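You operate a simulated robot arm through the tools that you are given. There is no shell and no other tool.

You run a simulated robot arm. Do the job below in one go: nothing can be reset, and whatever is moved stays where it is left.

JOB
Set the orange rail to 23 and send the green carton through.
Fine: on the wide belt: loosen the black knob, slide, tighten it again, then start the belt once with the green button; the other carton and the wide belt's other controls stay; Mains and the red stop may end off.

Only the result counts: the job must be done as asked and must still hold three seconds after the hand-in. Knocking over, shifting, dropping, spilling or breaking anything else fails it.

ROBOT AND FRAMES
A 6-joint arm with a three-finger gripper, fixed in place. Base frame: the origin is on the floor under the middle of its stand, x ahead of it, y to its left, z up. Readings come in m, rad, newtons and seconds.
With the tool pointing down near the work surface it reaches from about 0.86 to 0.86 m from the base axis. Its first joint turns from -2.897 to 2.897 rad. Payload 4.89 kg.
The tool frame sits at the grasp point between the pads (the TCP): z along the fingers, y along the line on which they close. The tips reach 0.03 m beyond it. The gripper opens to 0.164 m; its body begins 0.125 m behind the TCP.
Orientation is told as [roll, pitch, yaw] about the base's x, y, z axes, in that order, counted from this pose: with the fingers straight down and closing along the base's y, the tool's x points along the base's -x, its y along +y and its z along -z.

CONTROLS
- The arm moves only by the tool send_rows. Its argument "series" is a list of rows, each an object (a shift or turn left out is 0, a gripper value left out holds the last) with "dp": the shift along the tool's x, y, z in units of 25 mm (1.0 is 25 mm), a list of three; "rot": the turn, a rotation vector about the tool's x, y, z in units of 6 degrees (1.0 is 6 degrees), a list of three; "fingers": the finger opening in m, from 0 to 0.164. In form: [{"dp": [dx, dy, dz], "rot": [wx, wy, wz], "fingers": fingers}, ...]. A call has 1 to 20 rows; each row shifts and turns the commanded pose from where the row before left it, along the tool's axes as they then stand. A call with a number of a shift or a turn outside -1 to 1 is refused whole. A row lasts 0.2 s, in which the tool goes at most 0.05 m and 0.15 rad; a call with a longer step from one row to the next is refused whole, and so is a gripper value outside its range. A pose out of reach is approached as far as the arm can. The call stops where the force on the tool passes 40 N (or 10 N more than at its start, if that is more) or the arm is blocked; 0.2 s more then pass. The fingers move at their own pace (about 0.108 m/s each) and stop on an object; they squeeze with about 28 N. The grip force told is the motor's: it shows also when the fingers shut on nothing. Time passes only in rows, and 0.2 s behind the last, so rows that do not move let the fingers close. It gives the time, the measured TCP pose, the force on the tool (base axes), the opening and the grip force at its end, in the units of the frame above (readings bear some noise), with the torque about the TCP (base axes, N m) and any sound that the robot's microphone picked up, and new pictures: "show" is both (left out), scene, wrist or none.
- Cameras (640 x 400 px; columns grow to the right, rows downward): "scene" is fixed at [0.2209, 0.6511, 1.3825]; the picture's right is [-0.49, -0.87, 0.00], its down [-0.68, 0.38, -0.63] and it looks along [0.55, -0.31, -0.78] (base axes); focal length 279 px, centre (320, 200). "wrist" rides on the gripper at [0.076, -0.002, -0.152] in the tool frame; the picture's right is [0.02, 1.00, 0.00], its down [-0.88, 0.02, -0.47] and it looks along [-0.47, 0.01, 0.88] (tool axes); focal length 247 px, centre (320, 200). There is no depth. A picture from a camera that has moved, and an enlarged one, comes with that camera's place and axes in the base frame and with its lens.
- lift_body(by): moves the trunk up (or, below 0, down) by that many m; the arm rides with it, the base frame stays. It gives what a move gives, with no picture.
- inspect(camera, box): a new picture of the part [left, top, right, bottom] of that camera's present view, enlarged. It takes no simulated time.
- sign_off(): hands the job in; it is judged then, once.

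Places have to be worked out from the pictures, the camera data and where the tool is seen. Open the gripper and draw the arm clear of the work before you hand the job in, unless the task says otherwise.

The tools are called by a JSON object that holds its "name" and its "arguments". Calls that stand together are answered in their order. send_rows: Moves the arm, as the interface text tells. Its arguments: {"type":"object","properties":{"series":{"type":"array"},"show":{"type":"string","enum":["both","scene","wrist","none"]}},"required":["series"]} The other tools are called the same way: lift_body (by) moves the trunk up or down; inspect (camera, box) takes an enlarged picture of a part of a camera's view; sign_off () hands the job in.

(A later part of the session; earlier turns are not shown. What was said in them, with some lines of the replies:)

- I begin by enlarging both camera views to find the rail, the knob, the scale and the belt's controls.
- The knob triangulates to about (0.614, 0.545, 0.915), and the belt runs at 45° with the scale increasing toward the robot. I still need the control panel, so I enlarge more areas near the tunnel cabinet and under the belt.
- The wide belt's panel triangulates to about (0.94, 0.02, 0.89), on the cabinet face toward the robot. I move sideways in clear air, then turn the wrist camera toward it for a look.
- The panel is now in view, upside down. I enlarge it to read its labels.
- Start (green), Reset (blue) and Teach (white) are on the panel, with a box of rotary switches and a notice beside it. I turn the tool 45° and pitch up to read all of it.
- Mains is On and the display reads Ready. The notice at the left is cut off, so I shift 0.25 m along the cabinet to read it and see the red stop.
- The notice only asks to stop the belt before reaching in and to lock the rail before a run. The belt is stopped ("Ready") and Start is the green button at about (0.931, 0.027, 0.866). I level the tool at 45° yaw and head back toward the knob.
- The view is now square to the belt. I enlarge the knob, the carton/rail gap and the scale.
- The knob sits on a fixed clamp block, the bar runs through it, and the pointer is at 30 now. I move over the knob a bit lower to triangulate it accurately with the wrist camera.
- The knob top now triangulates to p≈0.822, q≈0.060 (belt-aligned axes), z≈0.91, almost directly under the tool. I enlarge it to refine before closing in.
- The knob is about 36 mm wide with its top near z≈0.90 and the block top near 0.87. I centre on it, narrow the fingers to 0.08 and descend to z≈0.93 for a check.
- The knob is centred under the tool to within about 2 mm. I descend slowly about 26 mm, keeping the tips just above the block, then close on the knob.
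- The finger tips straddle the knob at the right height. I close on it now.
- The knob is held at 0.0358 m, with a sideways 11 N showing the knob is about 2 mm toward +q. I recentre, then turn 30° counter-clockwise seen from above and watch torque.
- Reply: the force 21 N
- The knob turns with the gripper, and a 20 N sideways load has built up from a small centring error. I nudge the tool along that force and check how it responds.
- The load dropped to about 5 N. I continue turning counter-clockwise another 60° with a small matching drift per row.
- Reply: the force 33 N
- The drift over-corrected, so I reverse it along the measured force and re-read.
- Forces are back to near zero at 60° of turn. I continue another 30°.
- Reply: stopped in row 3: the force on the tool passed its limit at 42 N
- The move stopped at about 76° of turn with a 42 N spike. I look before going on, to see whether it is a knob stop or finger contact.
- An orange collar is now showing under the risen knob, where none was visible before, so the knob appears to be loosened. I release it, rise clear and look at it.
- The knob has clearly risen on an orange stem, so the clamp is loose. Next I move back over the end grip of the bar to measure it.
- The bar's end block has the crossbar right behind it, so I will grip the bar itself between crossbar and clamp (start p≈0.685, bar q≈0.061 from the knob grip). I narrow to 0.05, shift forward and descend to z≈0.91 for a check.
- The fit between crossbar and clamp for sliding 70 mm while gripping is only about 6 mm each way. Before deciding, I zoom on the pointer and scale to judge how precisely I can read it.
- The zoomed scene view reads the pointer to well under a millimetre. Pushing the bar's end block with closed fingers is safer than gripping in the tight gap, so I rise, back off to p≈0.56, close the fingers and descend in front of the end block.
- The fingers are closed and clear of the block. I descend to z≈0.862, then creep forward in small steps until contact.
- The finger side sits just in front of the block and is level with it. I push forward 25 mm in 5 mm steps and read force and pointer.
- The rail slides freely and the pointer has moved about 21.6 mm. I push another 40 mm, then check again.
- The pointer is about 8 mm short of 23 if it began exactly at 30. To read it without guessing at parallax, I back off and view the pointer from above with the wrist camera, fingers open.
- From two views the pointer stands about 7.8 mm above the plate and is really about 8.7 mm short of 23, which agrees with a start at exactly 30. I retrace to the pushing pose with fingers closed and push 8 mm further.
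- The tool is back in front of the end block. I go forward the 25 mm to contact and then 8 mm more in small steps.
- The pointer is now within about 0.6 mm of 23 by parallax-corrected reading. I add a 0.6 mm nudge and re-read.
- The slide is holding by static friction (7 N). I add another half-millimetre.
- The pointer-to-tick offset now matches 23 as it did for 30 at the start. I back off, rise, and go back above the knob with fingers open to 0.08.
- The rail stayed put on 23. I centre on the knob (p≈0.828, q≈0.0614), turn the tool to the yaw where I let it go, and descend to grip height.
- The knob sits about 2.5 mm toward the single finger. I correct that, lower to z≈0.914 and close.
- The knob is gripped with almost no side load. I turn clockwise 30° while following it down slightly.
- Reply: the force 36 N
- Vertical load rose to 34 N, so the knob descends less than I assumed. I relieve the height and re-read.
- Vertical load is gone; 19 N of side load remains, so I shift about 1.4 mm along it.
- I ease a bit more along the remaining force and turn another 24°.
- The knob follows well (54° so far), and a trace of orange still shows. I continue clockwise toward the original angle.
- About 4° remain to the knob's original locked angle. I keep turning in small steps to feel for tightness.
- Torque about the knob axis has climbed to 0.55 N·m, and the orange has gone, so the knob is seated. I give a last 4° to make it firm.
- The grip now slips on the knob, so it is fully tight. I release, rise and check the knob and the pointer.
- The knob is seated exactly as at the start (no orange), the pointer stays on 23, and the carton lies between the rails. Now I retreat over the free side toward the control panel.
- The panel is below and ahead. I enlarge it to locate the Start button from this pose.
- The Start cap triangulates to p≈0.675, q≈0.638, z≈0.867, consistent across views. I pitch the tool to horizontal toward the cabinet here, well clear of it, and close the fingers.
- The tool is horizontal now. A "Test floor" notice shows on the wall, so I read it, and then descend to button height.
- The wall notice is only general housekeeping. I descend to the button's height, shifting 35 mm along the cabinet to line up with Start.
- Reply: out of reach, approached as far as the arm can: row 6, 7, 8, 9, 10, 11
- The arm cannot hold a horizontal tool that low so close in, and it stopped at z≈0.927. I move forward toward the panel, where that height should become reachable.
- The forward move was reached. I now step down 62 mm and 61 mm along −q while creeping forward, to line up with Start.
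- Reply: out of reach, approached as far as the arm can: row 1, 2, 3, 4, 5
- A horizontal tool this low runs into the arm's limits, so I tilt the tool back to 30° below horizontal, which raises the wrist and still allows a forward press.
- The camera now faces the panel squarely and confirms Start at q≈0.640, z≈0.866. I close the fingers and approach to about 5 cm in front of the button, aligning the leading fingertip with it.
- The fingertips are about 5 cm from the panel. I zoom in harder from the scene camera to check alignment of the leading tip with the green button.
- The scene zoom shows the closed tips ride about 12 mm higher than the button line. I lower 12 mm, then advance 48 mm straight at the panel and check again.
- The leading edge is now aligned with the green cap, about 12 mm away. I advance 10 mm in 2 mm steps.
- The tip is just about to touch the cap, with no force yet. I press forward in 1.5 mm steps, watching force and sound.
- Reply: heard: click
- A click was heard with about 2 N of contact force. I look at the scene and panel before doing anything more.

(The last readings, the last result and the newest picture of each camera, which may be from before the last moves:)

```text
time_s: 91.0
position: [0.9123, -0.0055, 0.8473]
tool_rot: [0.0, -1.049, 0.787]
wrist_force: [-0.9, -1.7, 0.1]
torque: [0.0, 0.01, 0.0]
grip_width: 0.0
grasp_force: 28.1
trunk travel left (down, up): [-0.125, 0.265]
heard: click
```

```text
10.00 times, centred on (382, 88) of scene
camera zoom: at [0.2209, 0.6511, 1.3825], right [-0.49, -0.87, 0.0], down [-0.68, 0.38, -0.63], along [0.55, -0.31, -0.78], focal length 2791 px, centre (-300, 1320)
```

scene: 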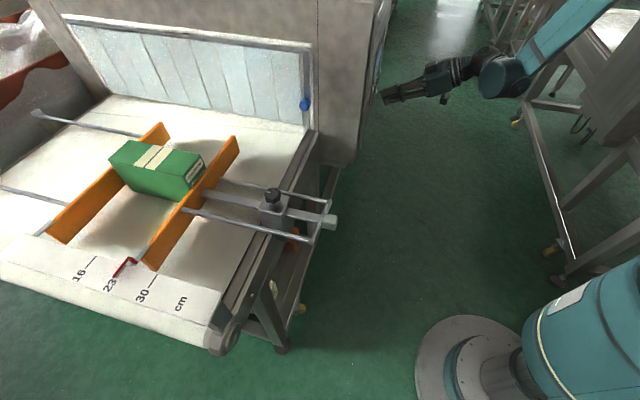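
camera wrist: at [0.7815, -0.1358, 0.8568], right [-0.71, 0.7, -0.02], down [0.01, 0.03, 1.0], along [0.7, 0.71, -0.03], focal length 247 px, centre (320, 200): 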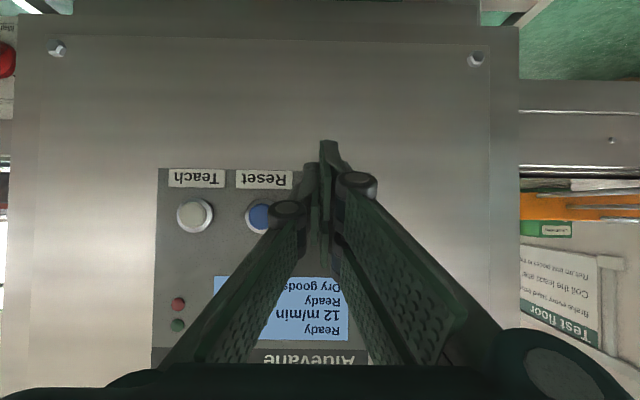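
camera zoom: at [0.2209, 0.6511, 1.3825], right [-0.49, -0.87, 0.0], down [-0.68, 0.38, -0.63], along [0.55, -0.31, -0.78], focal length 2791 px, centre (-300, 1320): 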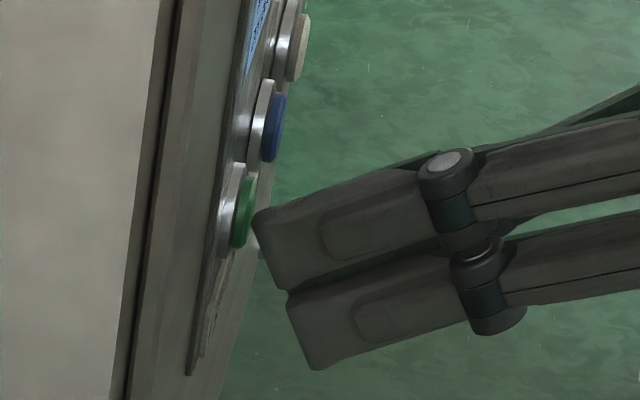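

The display still reads Ready at that instant. I hold still briefly and look again.

{"name": "send_rows", "arguments": {"series": [{"dp": [0, 0, 0]}], "show": "both"}}

{"name": "inspect", "arguments": {"camera": "wrist", "box": [190, 160, 390, 380]}}

```text
time_s: 91.4
position: [0.912, -0.006, 0.8466]
tool_rot: [0.0, -1.048, 0.785]
wrist_force: [-0.6, -1.5, -0.3]
torque: [0.03, 0.02, 0.02]
grip_width: 0.0001
grasp_force: 28.2
trunk travel left (down, up): [-0.125, 0.265]
camera wrist: at [0.7915, -0.1261, 0.8575], right [-0.71, 0.7, -0.02], down [0.01, 0.03, 1.0], along [0.7, 0.71, -0.03], focal length 247 px, centre (320, 200)
```

scene: 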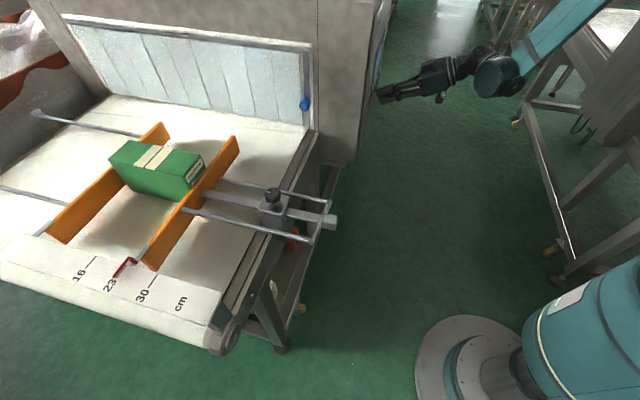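
wrist: 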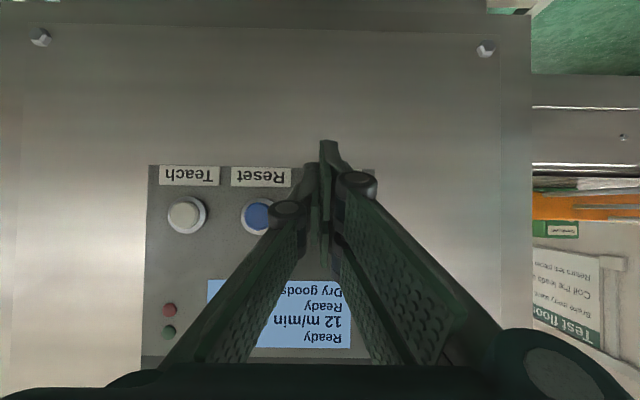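

```text
1.82 times, centred on (290, 270) of wrist
camera zoom: at [0.7915, -0.1261, 0.8575], right [-0.71, 0.7, -0.02], down [0.01, 0.03, 1.0], along [0.7, 0.71, -0.03], focal length 449 px, centre (374, 73)
```

zoom: 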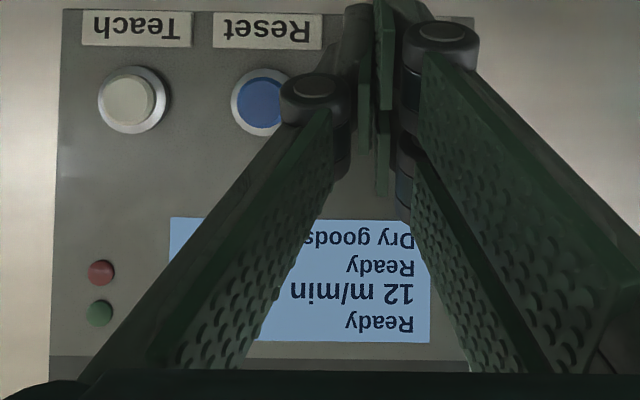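

Nothing moves yet; there may be a start delay. I hold the pose one more second and look again.

{"name": "send_rows", "arguments": {"series": [{"dp": [0, 0, 0]}, {"dp": [0, 0, 0]}, {"dp": [0, 0, 0]}, {"dp": [0, 0, 0]}], "show": "scene"}}

{"name": "inspect", "arguments": {"camera": "wrist", "box": [190, 160, 390, 380]}}

{"name": "inspect", "arguments": {"camera": "scene", "box": [362, 68, 402, 108]}}

```text
time_s: 92.4
position: [0.912, -0.0054, 0.8471]
tool_rot: [0.001, -1.051, 0.786]
wrist_force: [-1.4, -0.1, 0.2]
torque: [0.01, -0.01, 0.02]
grip_width: 0.0
grasp_force: 27.9
trunk travel left (down, up): [-0.125, 0.265]
```

scene: 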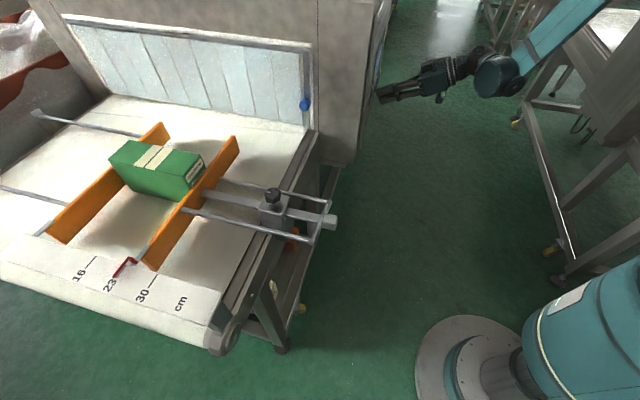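

```text
1.82 times, centred on (290, 270) of wrist
camera zoom: at [0.7915, -0.1261, 0.8576], right [-0.71, 0.7, -0.02], down [0.01, 0.03, 1.0], along [0.7, 0.71, -0.03], focal length 449 px, centre (374, 73)
```

zoom: 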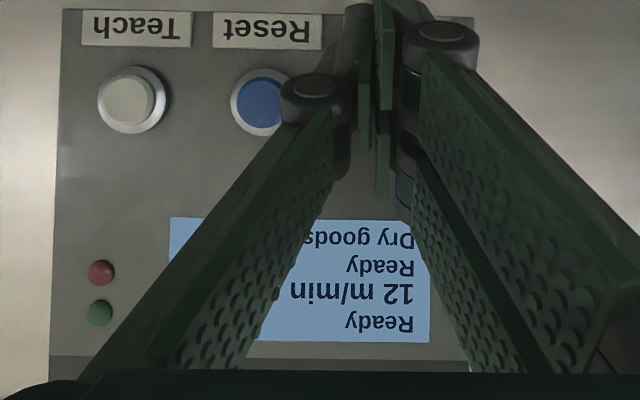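

```text
10.00 times, centred on (382, 88) of scene
camera zoom: at [0.2209, 0.6511, 1.3825], right [-0.49, -0.87, 0.0], down [-0.68, 0.38, -0.63], along [0.55, -0.31, -0.78], focal length 2791 px, centre (-300, 1320)
```

zoom: 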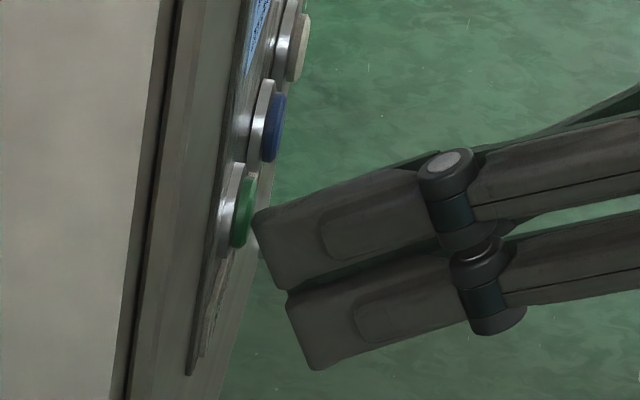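

The cap is visibly depressed but the belt has not moved. The press may register on release, so I back away and observe.

{"name": "send_rows", "arguments": {"series": [{"dp": [0.1, 0, -0.173]}, {"dp": [0.2, 0, -0.346]}, {"dp": [0.2, 0, -0.346]}, {"dp": [0, 0, 0]}], "show": "both"}}

{"name": "inspect", "arguments": {"camera": "wrist", "box": [190, 160, 390, 380]}}

{"name": "inspect", "arguments": {"camera": "scene", "box": [362, 68, 402, 108]}}

```text
time_s: 93.4
position: [0.895, -0.0225, 0.8475]
tool_rot: [-0.001, -1.049, 0.785]
wrist_force: [-0.1, -1.3, 0.1]
torque: [-0.02, 0.03, 0.01]
grip_width: 0.0
grasp_force: 28.4
trunk travel left (down, up): [-0.125, 0.265]
camera wrist: at [0.7737, -0.1435, 0.8578], right [-0.71, 0.7, -0.02], down [0.01, 0.03, 1.0], along [0.7, 0.71, -0.03], focal length 247 px, centre (320, 200)
```

scene: 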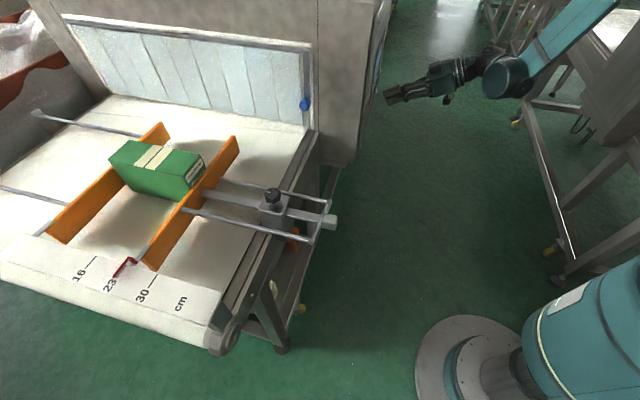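
wrist: 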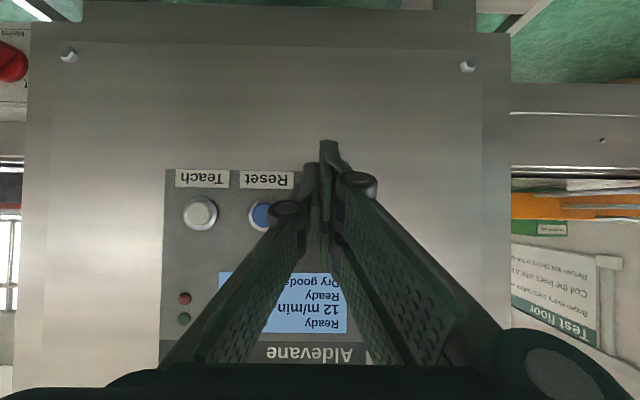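

```text
1.82 times, centred on (290, 270) of wrist
camera zoom: at [0.7737, -0.1435, 0.8578], right [-0.71, 0.7, -0.02], down [0.01, 0.03, 1.0], along [0.7, 0.71, -0.03], focal length 449 px, centre (374, 73)
```

zoom: 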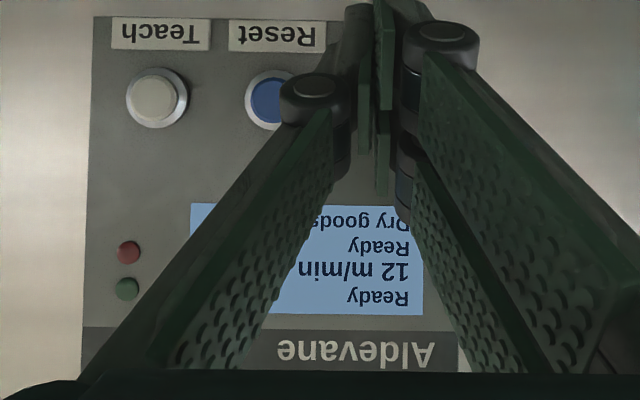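

```text
10.00 times, centred on (382, 88) of scene
camera zoom: at [0.2209, 0.6511, 1.3825], right [-0.49, -0.87, 0.0], down [-0.68, 0.38, -0.63], along [0.55, -0.31, -0.78], focal length 2791 px, centre (-300, 1320)
```

zoom: 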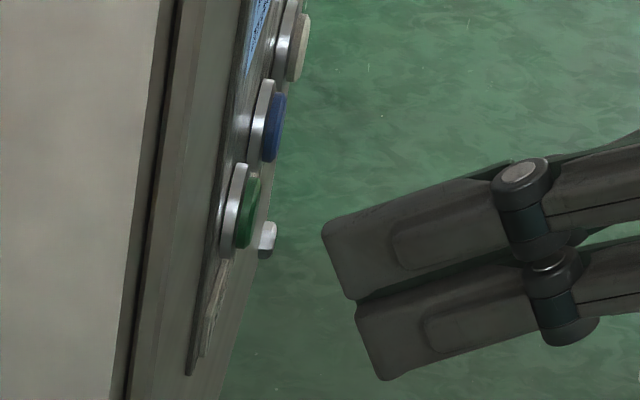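

The button has sprung back and the display still reads Ready. Before pressing again I wait two more seconds to rule out a delayed start.

{"name": "send_rows", "arguments": {"series": [{"dp": [0, 0, 0]}, {"dp": [0, 0, 0]}, {"dp": [0, 0, 0]}, {"dp": [0, 0, 0]}, {"dp": [0, 0, 0]}, {"dp": [0, 0, 0]}, {"dp": [0, 0, 0]}, {"dp": [0, 0, 0]}, {"dp": [0, 0, 0]}], "show": "scene"}}

{"name": "inspect", "arguments": {"camera": "wrist", "box": [150, 150, 390, 350]}}

{"name": "inspect", "arguments": {"camera": "wrist", "box": [0, 0, 60, 330]}}

```text
time_s: 95.4
position: [0.8941, -0.0222, 0.847]
tool_rot: [-0.001, -1.049, 0.785]
wrist_force: [0.1, 0.1, -0.7]
torque: [-0.01, 0.02, 0.01]
grip_width: 0.0001
grasp_force: 28.4
trunk travel left (down, up): [-0.125, 0.265]
```

scene: 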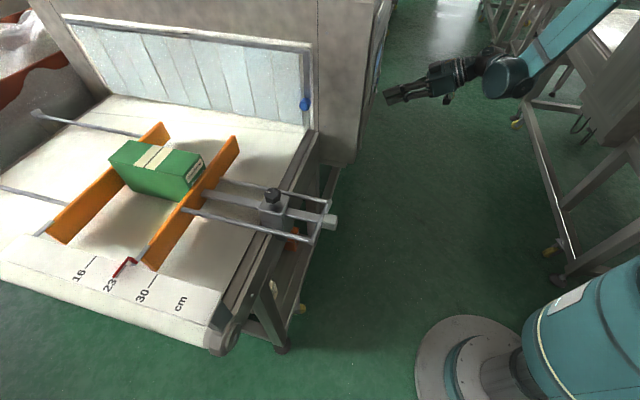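

```text
2.00 times, centred on (270, 250) of wrist
camera zoom: at [0.7737, -0.1434, 0.8578], right [-0.71, 0.7, -0.02], down [0.01, 0.03, 1.0], along [0.7, 0.71, -0.03], focal length 494 px, centre (420, 100)
```

zoom: 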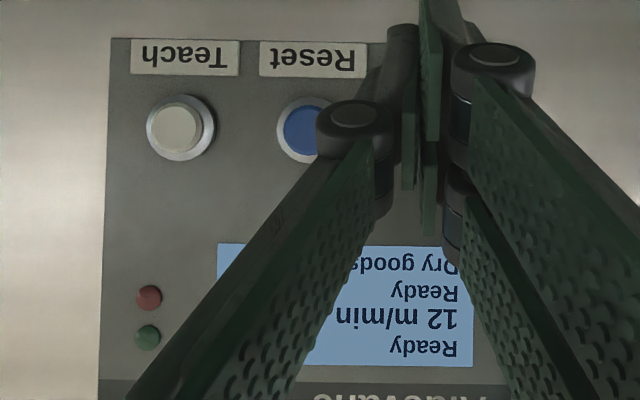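

```text
1.21 times, centred on (30, 165) of wrist
camera zoom: at [0.7737, -0.1434, 0.8578], right [-0.71, 0.7, -0.02], down [0.01, 0.03, 1.0], along [0.7, 0.71, -0.03], focal length 299 px, centre (672, 242)
```

zoom: 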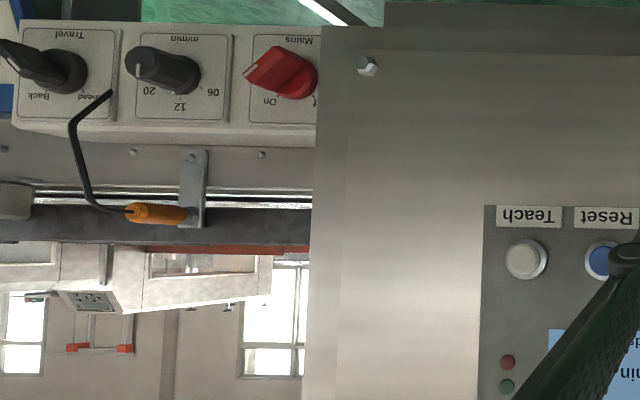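

Still Ready after four seconds, so the first light touch did not start it. I press again, going about 6 mm deeper.

{"name": "send_rows", "arguments": {"series": [{"dp": [-0.25, 0, 0.4325]}, {"dp": [-0.17, 0, 0.294]}, {"dp": [-0.04, 0, 0.0693]}, {"dp": [-0.04, 0, 0.0693]}, {"dp": [-0.04, 0, 0.0693]}, {"dp": [-0.04, 0, 0.0693]}, {"dp": [-0.04, 0, 0.0693]}], "show": "both"}}

{"name": "inspect", "arguments": {"camera": "scene", "box": [362, 68, 402, 108]}}

{"name": "inspect", "arguments": {"camera": "wrist", "box": [150, 150, 390, 350]}}

```text
time_s: 97.0
position: [0.9149, -0.0019, 0.8477]
tool_rot: [0.001, -1.049, 0.786]
wrist_force: [-10.6, -9.7, 0.8]
torque: [0.13, -0.12, 0.11]
grip_width: 0.0
grasp_force: 27.9
trunk travel left (down, up): [-0.125, 0.265]
heard: click
camera wrist: at [0.7947, -0.123, 0.8577], right [-0.71, 0.7, -0.02], down [0.01, 0.03, 1.0], along [0.7, 0.71, -0.03], focal length 247 px, centre (320, 200)
```

scene: 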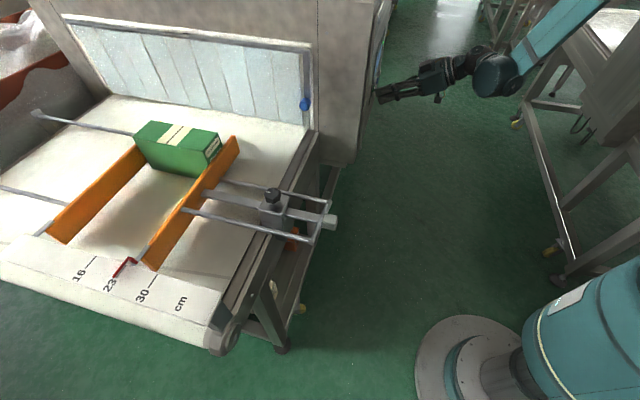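
wrist: 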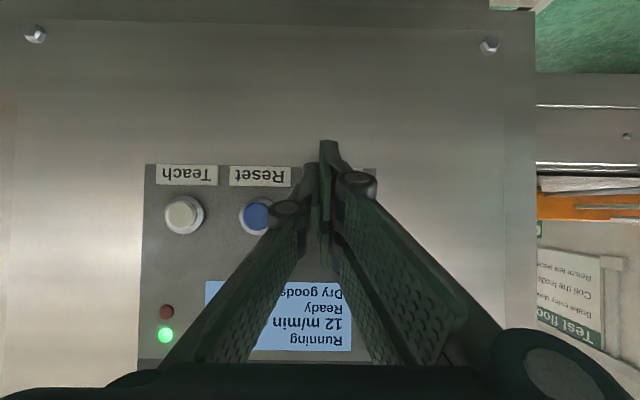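

```text
10.00 times, centred on (382, 88) of scene
camera zoom: at [0.2209, 0.6511, 1.3825], right [-0.49, -0.87, 0.0], down [-0.68, 0.38, -0.63], along [0.55, -0.31, -0.78], focal length 2791 px, centre (-300, 1320)
```

zoom: 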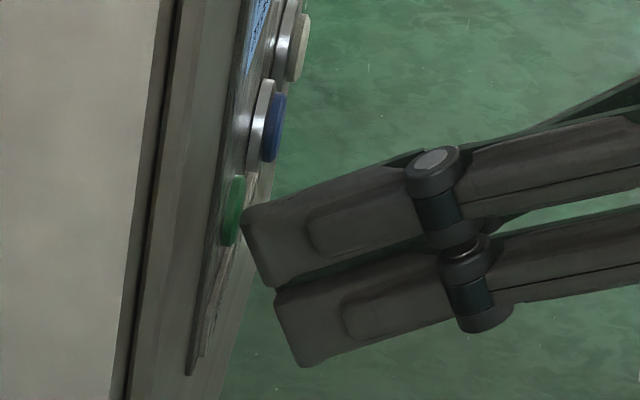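

```text
2.00 times, centred on (270, 250) of wrist
camera zoom: at [0.7947, -0.123, 0.8577], right [-0.71, 0.7, -0.02], down [0.01, 0.03, 1.0], along [0.7, 0.71, -0.03], focal length 494 px, centre (420, 100)
```

zoom: 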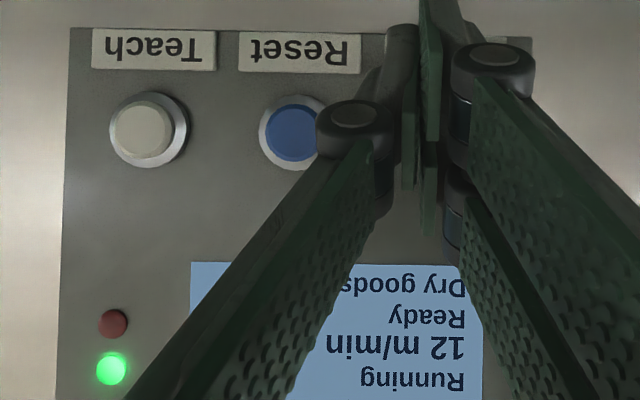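

The belt is running: the display says "Running", the green lamp is lit and the carton is moving. I back off the button straight away and watch the carton.

{"name": "send_rows", "arguments": {"series": [{"dp": [0.25, 0, -0.433]}, {"dp": [0.4, 0, -0.69]}, {"dp": [0.4, 0, -0.69]}], "show": "both"}}

```text
time_s: 97.8
position: [0.8801, -0.0368, 0.8458]
tool_rot: [-0.002, -1.051, 0.787]
wrist_force: [1.1, 0.5, -0.8]
torque: [0.01, 0.01, -0.04]
grip_width: 0.0002
grasp_force: 28.3
trunk travel left (down, up): [-0.125, 0.265]
camera wrist: at [0.7587, -0.1582, 0.8561], right [-0.72, 0.7, -0.02], down [0.01, 0.03, 1.0], along [0.7, 0.71, -0.03], focal length 247 px, centre (320, 200)
```

scene: 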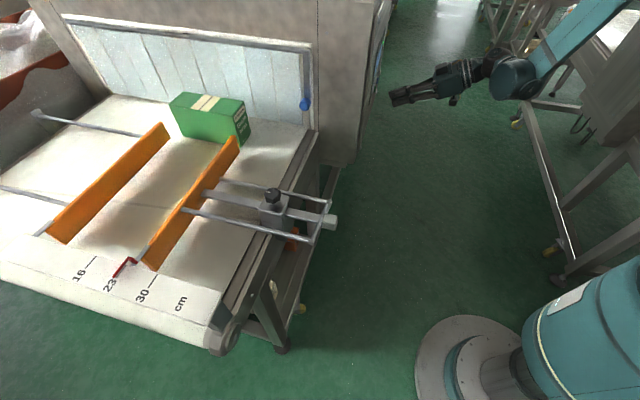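
wrist: 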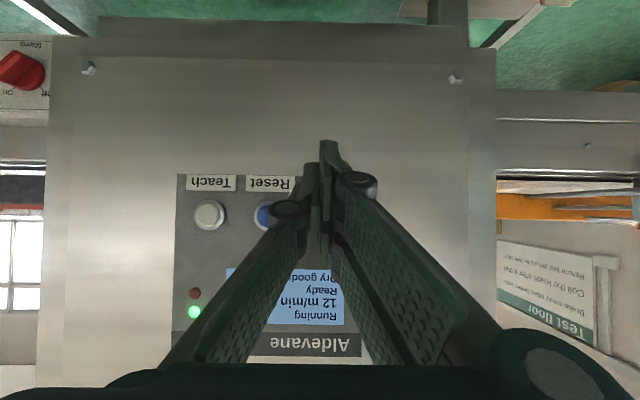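

The carton is entering the tunnel. I back further away, shift toward the outfeed and open the fingers to see where it comes out.

{"name": "send_rows", "arguments": {"series": [{"dp": [0.5, -0.9, -0.866], "fingers": 0.164}, {"dp": [0.5, -0.9, -0.866]}, {"dp": [0.5, -0.9, -0.866]}, {"dp": [0.5, -0.9, -0.866]}], "show": "both"}}

```text
time_s: 98.8
position: [0.8717, -0.171, 0.8459]
tool_rot: [-0.002, -1.049, 0.788]
wrist_force: [0.2, 1.4, 0.0]
torque: [-0.14, 0.02, -0.12]
grip_width: 0.164
grasp_force: 0.2
trunk travel left (down, up): [-0.125, 0.265]
camera wrist: at [0.7514, -0.2924, 0.8563], right [-0.72, 0.7, -0.02], down [0.01, 0.03, 1.0], along [0.7, 0.71, -0.03], focal length 247 px, centre (320, 200)
```

scene: 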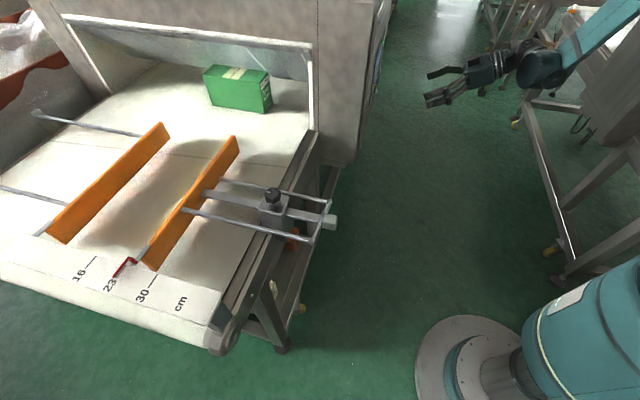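
wrist: 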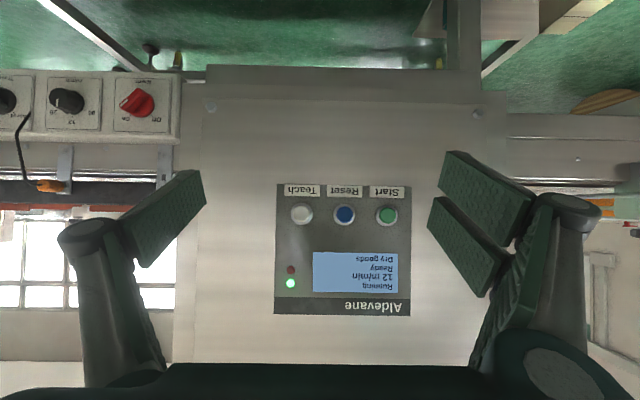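

The carton passes under the curtain. I move along the cabinet and up a little to watch the outfeed end.

{"name": "send_rows", "arguments": {"series": [{"dp": [-0.55, -1, -0.35]}, {"dp": [-0.55, -1, -0.35]}, {"dp": [-0.55, -1, -0.35]}, {"dp": [-0.55, -1, -0.35]}, {"dp": [-0.55, -1, -0.35]}], "show": "both"}}

```text
time_s: 100.0
position: [0.957, -0.2631, 0.928]
tool_rot: [0.0, -1.049, 0.788]
wrist_force: [0.9, 0.7, 0.8]
torque: [-0.09, 0.02, -0.07]
grip_width: 0.164
grasp_force: 0.1
trunk travel left (down, up): [-0.125, 0.265]
camera wrist: at [0.836, -0.3843, 0.9387], right [-0.72, 0.7, -0.02], down [0.01, 0.03, 1.0], along [0.7, 0.71, -0.03], focal length 247 px, centre (320, 200)
```

scene: 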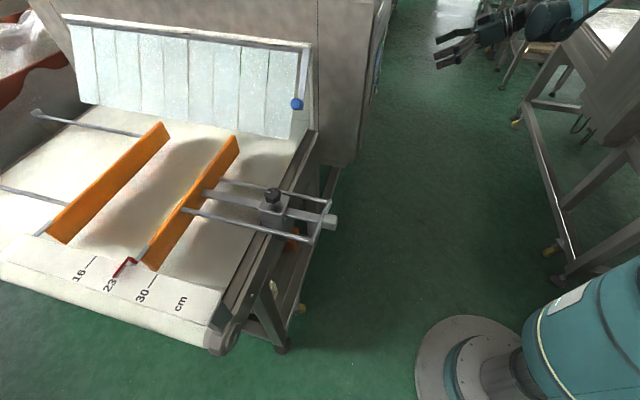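
wrist: 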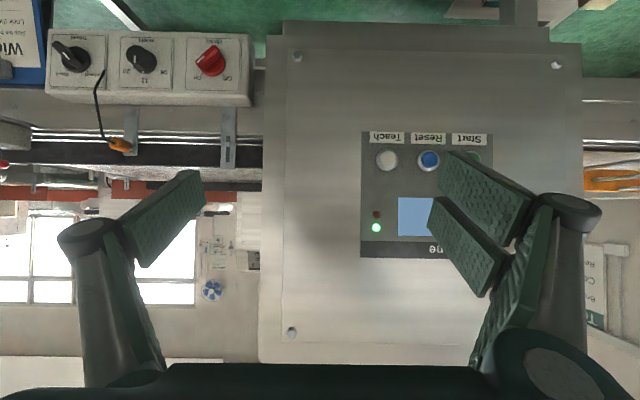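

The carton is inside the tunnel and the curtain has swung back. I wait, watching the outfeed in the wrist view.

{"name": "send_rows", "arguments": {"series": [{"dp": [-0.6, -0.9, -0.35]}, {"dp": [-0.6, -0.9, -0.35]}, {"dp": [-0.6, -0.9, -0.35]}, {"dp": [-0.6, -0.5, -0.35]}, {"dp": [-0.6, 0, -0.35]}], "show": "wrist"}}

```text
time_s: 101.2
position: [1.0134, -0.3219, 1.0141]
tool_rot: [0.0, -1.048, 0.784]
wrist_force: [0.9, -0.4, -0.4]
torque: [0.09, -0.03, 0.09]
grip_width: 0.1643
grasp_force: 0.1
trunk travel left (down, up): [-0.125, 0.265]
camera wrist: at [0.8926, -0.4424, 1.0245], right [-0.71, 0.7, -0.02], down [0.01, 0.03, 1.0], along [0.7, 0.71, -0.03], focal length 247 px, centre (320, 200)
```

wrist: 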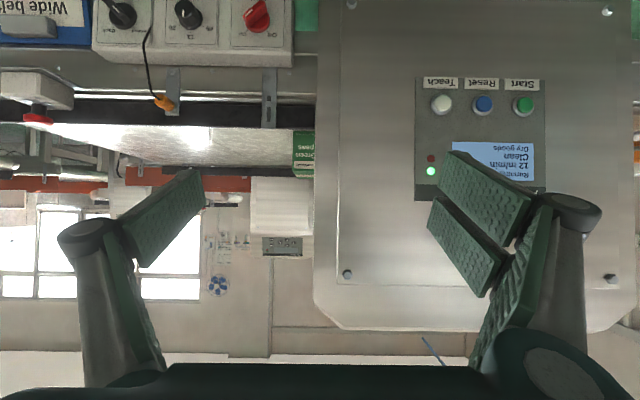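

The carton is emerging at the outfeed and the display shows "Clean". I follow it in short waits to see whether it stops or is carried to the end.

{"name": "send_rows", "arguments": {"series": [{"dp": [-0.5, -0.8, -0.3]}, {"dp": [-0.5, -0.8, -0.3]}, {"dp": [-0.5, -0.5, -0.3]}], "show": "wrist"}}

```text
time_s: 102.0
position: [1.0503, -0.3579, 1.0588]
tool_rot: [0.0, -1.05, 0.785]
wrist_force: [-0.3, 0.8, 0.2]
torque: [0.0, -0.01, 0.03]
grip_width: 0.164
grasp_force: 0.1
trunk travel left (down, up): [-0.125, 0.265]
camera wrist: at [0.9299, -0.4796, 1.069], right [-0.71, 0.7, -0.02], down [0.01, 0.03, 1.0], along [0.7, 0.71, -0.03], focal length 247 px, centre (320, 200)
```

wrist: 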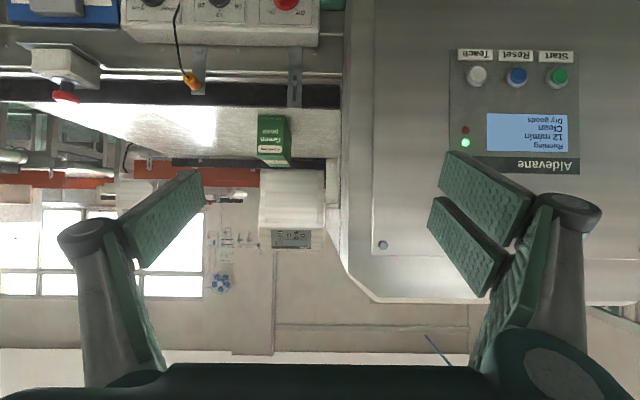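

The carton is out on the outfeed, upright. I keep watching.

{"name": "send_rows", "arguments": {"series": [{"dp": [0, 0, 0]}, {"dp": [0, 0, 0]}], "show": "wrist"}}

{"name": "inspect", "arguments": {"camera": "wrist", "box": [0, 40, 340, 240]}}

```text
time_s: 102.6
position: [1.0511, -0.3587, 1.0587]
tool_rot: [0.001, -1.049, 0.787]
wrist_force: [-0.8, -0.5, -0.9]
torque: [-0.04, -0.02, 0.02]
grip_width: 0.164
grasp_force: 0.1
trunk travel left (down, up): [-0.125, 0.265]
camera wrist: at [0.9297, -0.4795, 1.0689], right [-0.71, 0.7, -0.02], down [0.01, 0.03, 1.0], along [0.7, 0.71, -0.03], focal length 247 px, centre (320, 200)
```

wrist: 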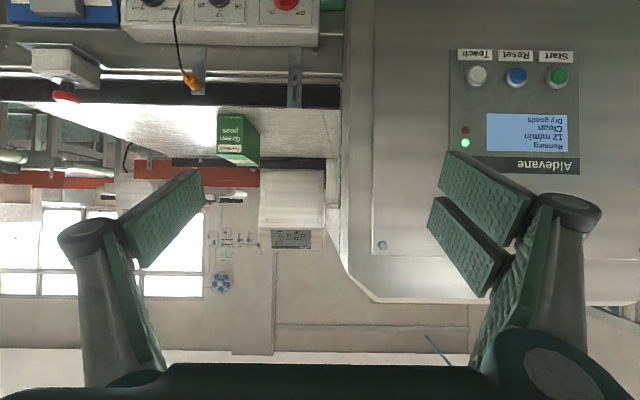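

```text
1.88 times, centred on (170, 140) of wrist
camera zoom: at [0.9297, -0.4795, 1.0689], right [-0.71, 0.7, -0.02], down [0.01, 0.03, 1.0], along [0.7, 0.71, -0.03], focal length 465 px, centre (602, 313)
```

zoom: 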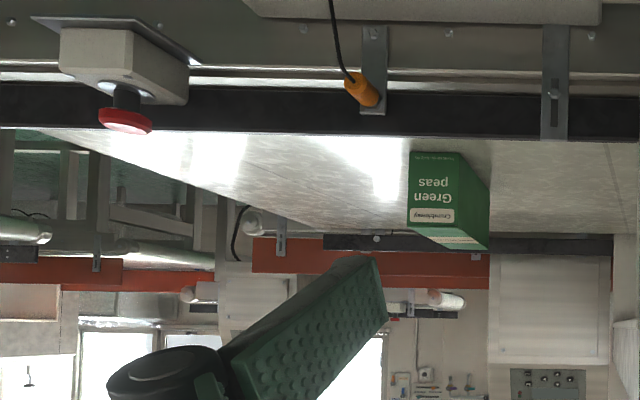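

A photo-eye sits just ahead of the carton. I wait another 0.6 s to see if it stops the belt there.

{"name": "send_rows", "arguments": {"series": [{"dp": [0, 0, 0]}, {"dp": [0, 0, 0]}], "show": "wrist"}}

{"name": "inspect", "arguments": {"camera": "wrist", "box": [0, 40, 340, 240]}}

```text
time_s: 103.2
position: [1.051, -0.3578, 1.0584]
tool_rot: [0.0, -1.049, 0.785]
wrist_force: [-0.4, 0.7, -0.2]
torque: [0.02, -0.02, 0.0]
grip_width: 0.1641
grasp_force: 0.1
trunk travel left (down, up): [-0.125, 0.265]
camera wrist: at [0.9297, -0.4795, 1.0688], right [-0.71, 0.7, -0.02], down [0.01, 0.03, 1.0], along [0.7, 0.71, -0.03], focal length 247 px, centre (320, 200)
```

wrist: 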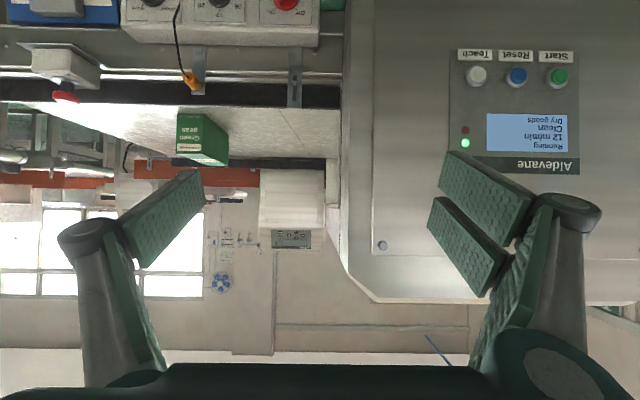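

```text
1.88 times, centred on (170, 140) of wrist
camera zoom: at [0.9297, -0.4795, 1.0688], right [-0.71, 0.7, -0.02], down [0.01, 0.03, 1.0], along [0.7, 0.71, -0.03], focal length 465 px, centre (602, 313)
```

zoom: 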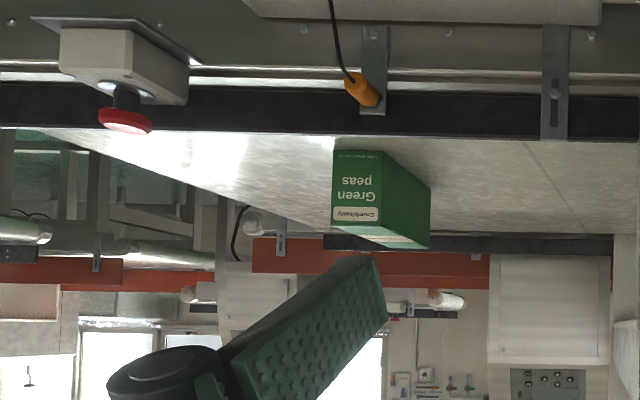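

Still running with the carton upright, now at the photo-eye. I look again after a short wait.

{"name": "send_rows", "arguments": {"series": [{"dp": [0, 0, 0]}], "show": "wrist"}}

{"name": "inspect", "arguments": {"camera": "wrist", "box": [0, 40, 340, 240]}}

```text
time_s: 103.6
position: [1.0508, -0.3588, 1.0601]
tool_rot: [-0.001, -1.049, 0.785]
wrist_force: [0.1, -0.7, -0.1]
torque: [-0.02, -0.02, 0.02]
grip_width: 0.164
grasp_force: 0.0
trunk travel left (down, up): [-0.125, 0.265]
camera wrist: at [0.9297, -0.4795, 1.0688], right [-0.71, 0.7, -0.02], down [0.01, 0.03, 1.0], along [0.7, 0.71, -0.03], focal length 247 px, centre (320, 200)
```

wrist: 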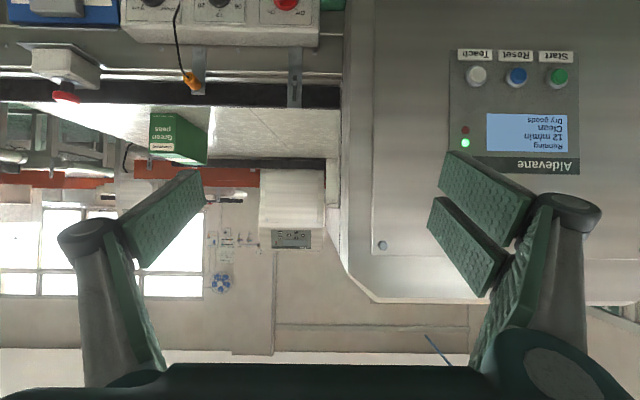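

```text
1.88 times, centred on (170, 140) of wrist
camera zoom: at [0.9297, -0.4795, 1.0688], right [-0.71, 0.7, -0.02], down [0.01, 0.03, 1.0], along [0.7, 0.71, -0.03], focal length 465 px, centre (602, 313)
```

zoom: 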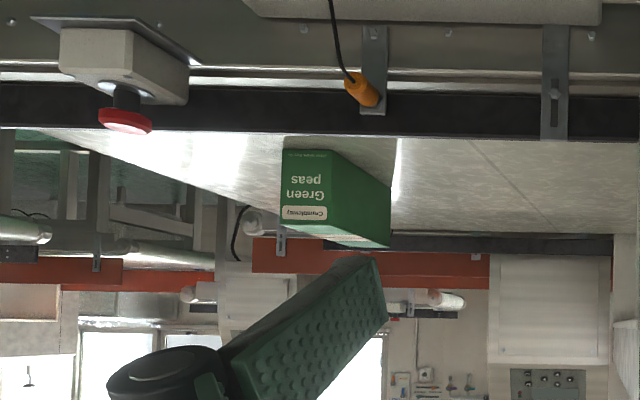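

It moves on past the eye. I keep watching in short steps.

{"name": "send_rows", "arguments": {"series": [{"dp": [0, 0, 0]}, {"dp": [0, 0, 0]}], "show": "wrist"}}

{"name": "inspect", "arguments": {"camera": "wrist", "box": [0, 40, 340, 240]}}

```text
time_s: 104.2
position: [1.0506, -0.3581, 1.0589]
tool_rot: [0.001, -1.05, 0.787]
wrist_force: [0.0, -0.4, 0.1]
torque: [-0.01, -0.01, -0.04]
grip_width: 0.1637
grasp_force: 0.2
trunk travel left (down, up): [-0.125, 0.265]
camera wrist: at [0.9297, -0.4795, 1.0689], right [-0.71, 0.7, -0.02], down [0.01, 0.03, 1.0], along [0.7, 0.71, -0.03], focal length 247 px, centre (320, 200)
```

wrist: 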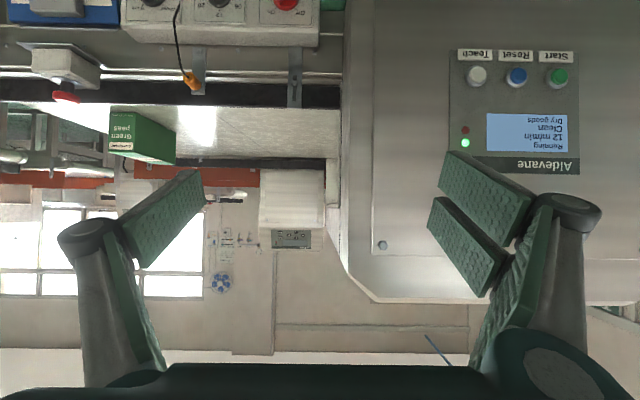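

```text
1.88 times, centred on (170, 140) of wrist
camera zoom: at [0.9297, -0.4795, 1.0689], right [-0.71, 0.7, -0.02], down [0.01, 0.03, 1.0], along [0.7, 0.71, -0.03], focal length 465 px, centre (602, 313)
```

zoom: 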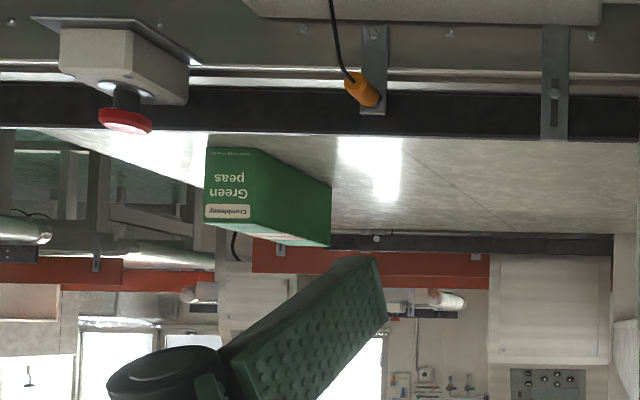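

The belt edge is near q≈1.79 and the carton's front at about 1.62, still upright. I check again after 0.4 s.

{"name": "send_rows", "arguments": {"series": [{"dp": [0, 0, 0]}], "show": "wrist"}}

{"name": "inspect", "arguments": {"camera": "wrist", "box": [0, 40, 340, 240]}}

```text
time_s: 104.6
position: [1.0509, -0.3589, 1.0583]
tool_rot: [-0.001, -1.049, 0.786]
wrist_force: [0.1, 0.1, -0.1]
torque: [0.0, -0.02, -0.01]
grip_width: 0.164
grasp_force: 0.0
trunk travel left (down, up): [-0.125, 0.265]
camera wrist: at [0.9297, -0.4795, 1.0688], right [-0.71, 0.7, -0.02], down [0.01, 0.03, 1.0], along [0.7, 0.71, -0.03], focal length 247 px, centre (320, 200)
```

wrist: 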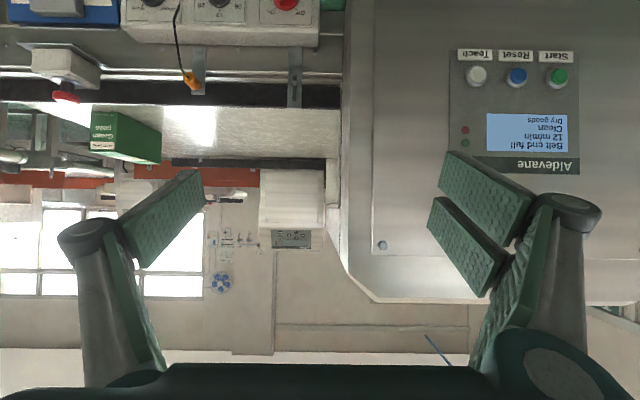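

```text
1.88 times, centred on (170, 140) of wrist
camera zoom: at [0.9297, -0.4795, 1.0688], right [-0.71, 0.7, -0.02], down [0.01, 0.03, 1.0], along [0.7, 0.71, -0.03], focal length 465 px, centre (602, 313)
```

zoom: 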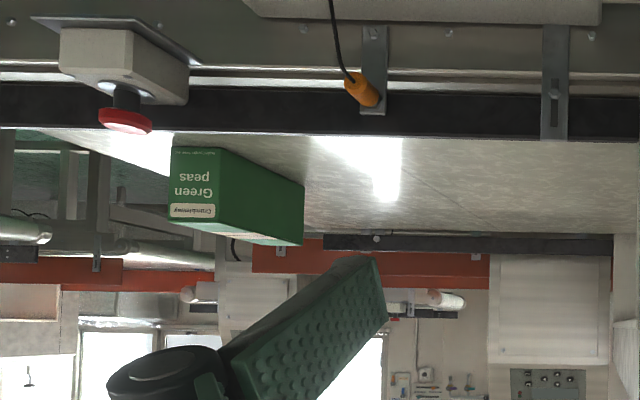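

The display now reads "Belt end full" and the lamp is off: the belt stopped itself with the carton upright at the outfeed end. I draw the arm back clear of the cabinet and check the whole scene.

{"name": "send_rows", "arguments": {"series": [{"dp": [0.3, 0.5, -0.9]}, {"dp": [0.3, 0.8, -0.9]}, {"dp": [0.3, 1, -0.9]}, {"dp": [0.3, 1, -0.9]}, {"dp": [0.3, 1, -0.9]}, {"dp": [0.3, 1, -0.9]}, {"dp": [0, 1, -0.3]}, {"dp": [0, 1, 0]}, {"dp": [0, 0, 0]}], "show": "both"}}

{"name": "inspect", "arguments": {"camera": "scene", "box": [60, 100, 380, 300]}}

{"name": "inspect", "arguments": {"camera": "scene", "box": [110, 250, 150, 290]}}

{"name": "inspect", "arguments": {"camera": "wrist", "box": [0, 20, 400, 260]}}

```text
time_s: 106.6
position: [0.817, -0.3311, 1.0919]
tool_rot: [-0.002, -1.05, 0.786]
wrist_force: [-0.6, -0.7, 0.3]
torque: [-0.03, -0.02, 0.02]
grip_width: 0.1639
grasp_force: 0.1
trunk travel left (down, up): [-0.125, 0.265]
camera wrist: at [0.6962, -0.4527, 1.1015], right [-0.71, 0.7, -0.02], down [0.01, 0.03, 1.0], along [0.7, 0.71, -0.03], focal length 247 px, centre (320, 200)
```

scene: 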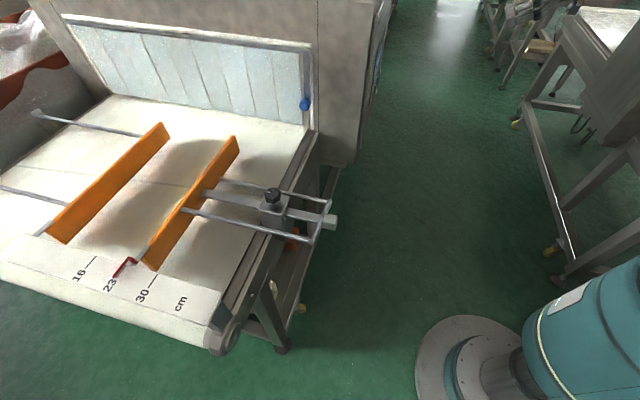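
wrist: 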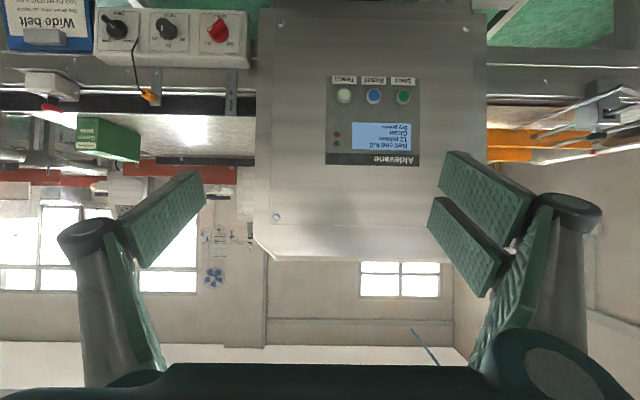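

```text
2.00 times, centred on (220, 200) of scene
camera zoom: at [0.2209, 0.6511, 1.3825], right [-0.49, -0.87, 0.0], down [-0.68, 0.38, -0.63], along [0.55, -0.31, -0.78], focal length 558 px, centre (520, 200)
```

zoom: 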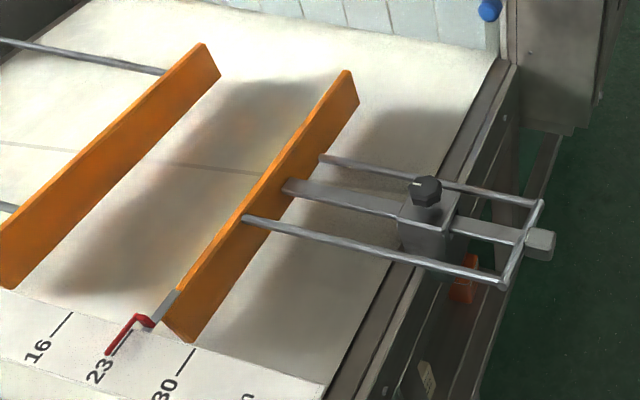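

```text
10.00 times, centred on (130, 270) of scene
camera zoom: at [0.2209, 0.6511, 1.3825], right [-0.49, -0.87, 0.0], down [-0.68, 0.38, -0.63], along [0.55, -0.31, -0.78], focal length 2791 px, centre (2220, -500)
```

zoom: 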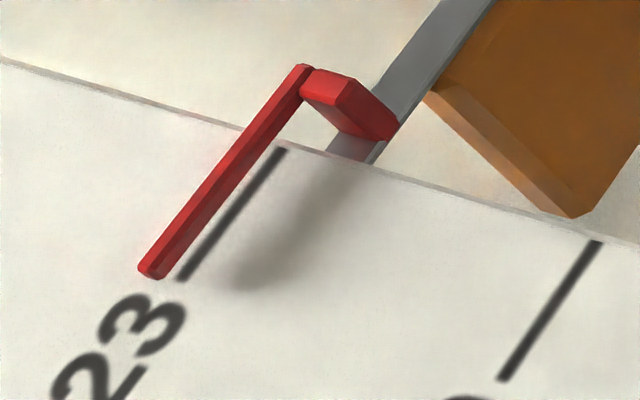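

```text
1.60 times, centred on (200, 140) of wrist
camera zoom: at [0.6962, -0.4527, 1.1015], right [-0.71, 0.7, -0.02], down [0.01, 0.03, 1.0], along [0.7, 0.71, -0.03], focal length 395 px, centre (512, 296)
```

zoom: 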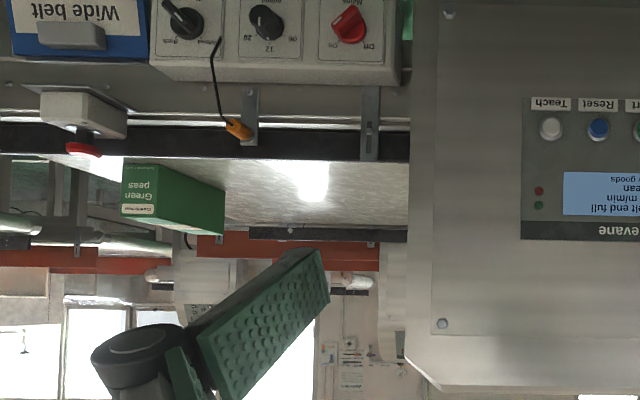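

The rail pointer reads 23 and the knob is tight. The carton went through upright and rests at the belt end ("Belt end full", belt stopped). The gripper is open and the arm is clear, so I hand the job in.

{"name": "sign_off", "arguments": {}}

```text
The job is handed in.
```

The orange rail is set to 23 with its black knob tightened again, and the green carton went through the tunnel. The job is handed in; no verdict came back.

- **Rail:** I loosened the knob, slid the rail from 30 to 23 and tightened the knob until my grip slipped on it. The pointer reads 23 to within about 1 mm by camera and did not move while the belt ran.
- **Start button:** I pressed it twice. The first press was too light: it clicked, but the display stayed on "Ready" and nothing moved for four seconds. The second, deeper press started the belt, so it ran once.
- **Carton:** The display showed "Clean" as it passed through. The belt then stopped itself with "Belt end full", and the carton is standing upright at the outfeed end. The rail nudged it slightly sideways while I was setting 23.
- **Everything else:** I did not touch the other controls or the other carton. Mains is still on and I did not use the red stop. The gripper is open and the arm is clear of the belt and cabinet.
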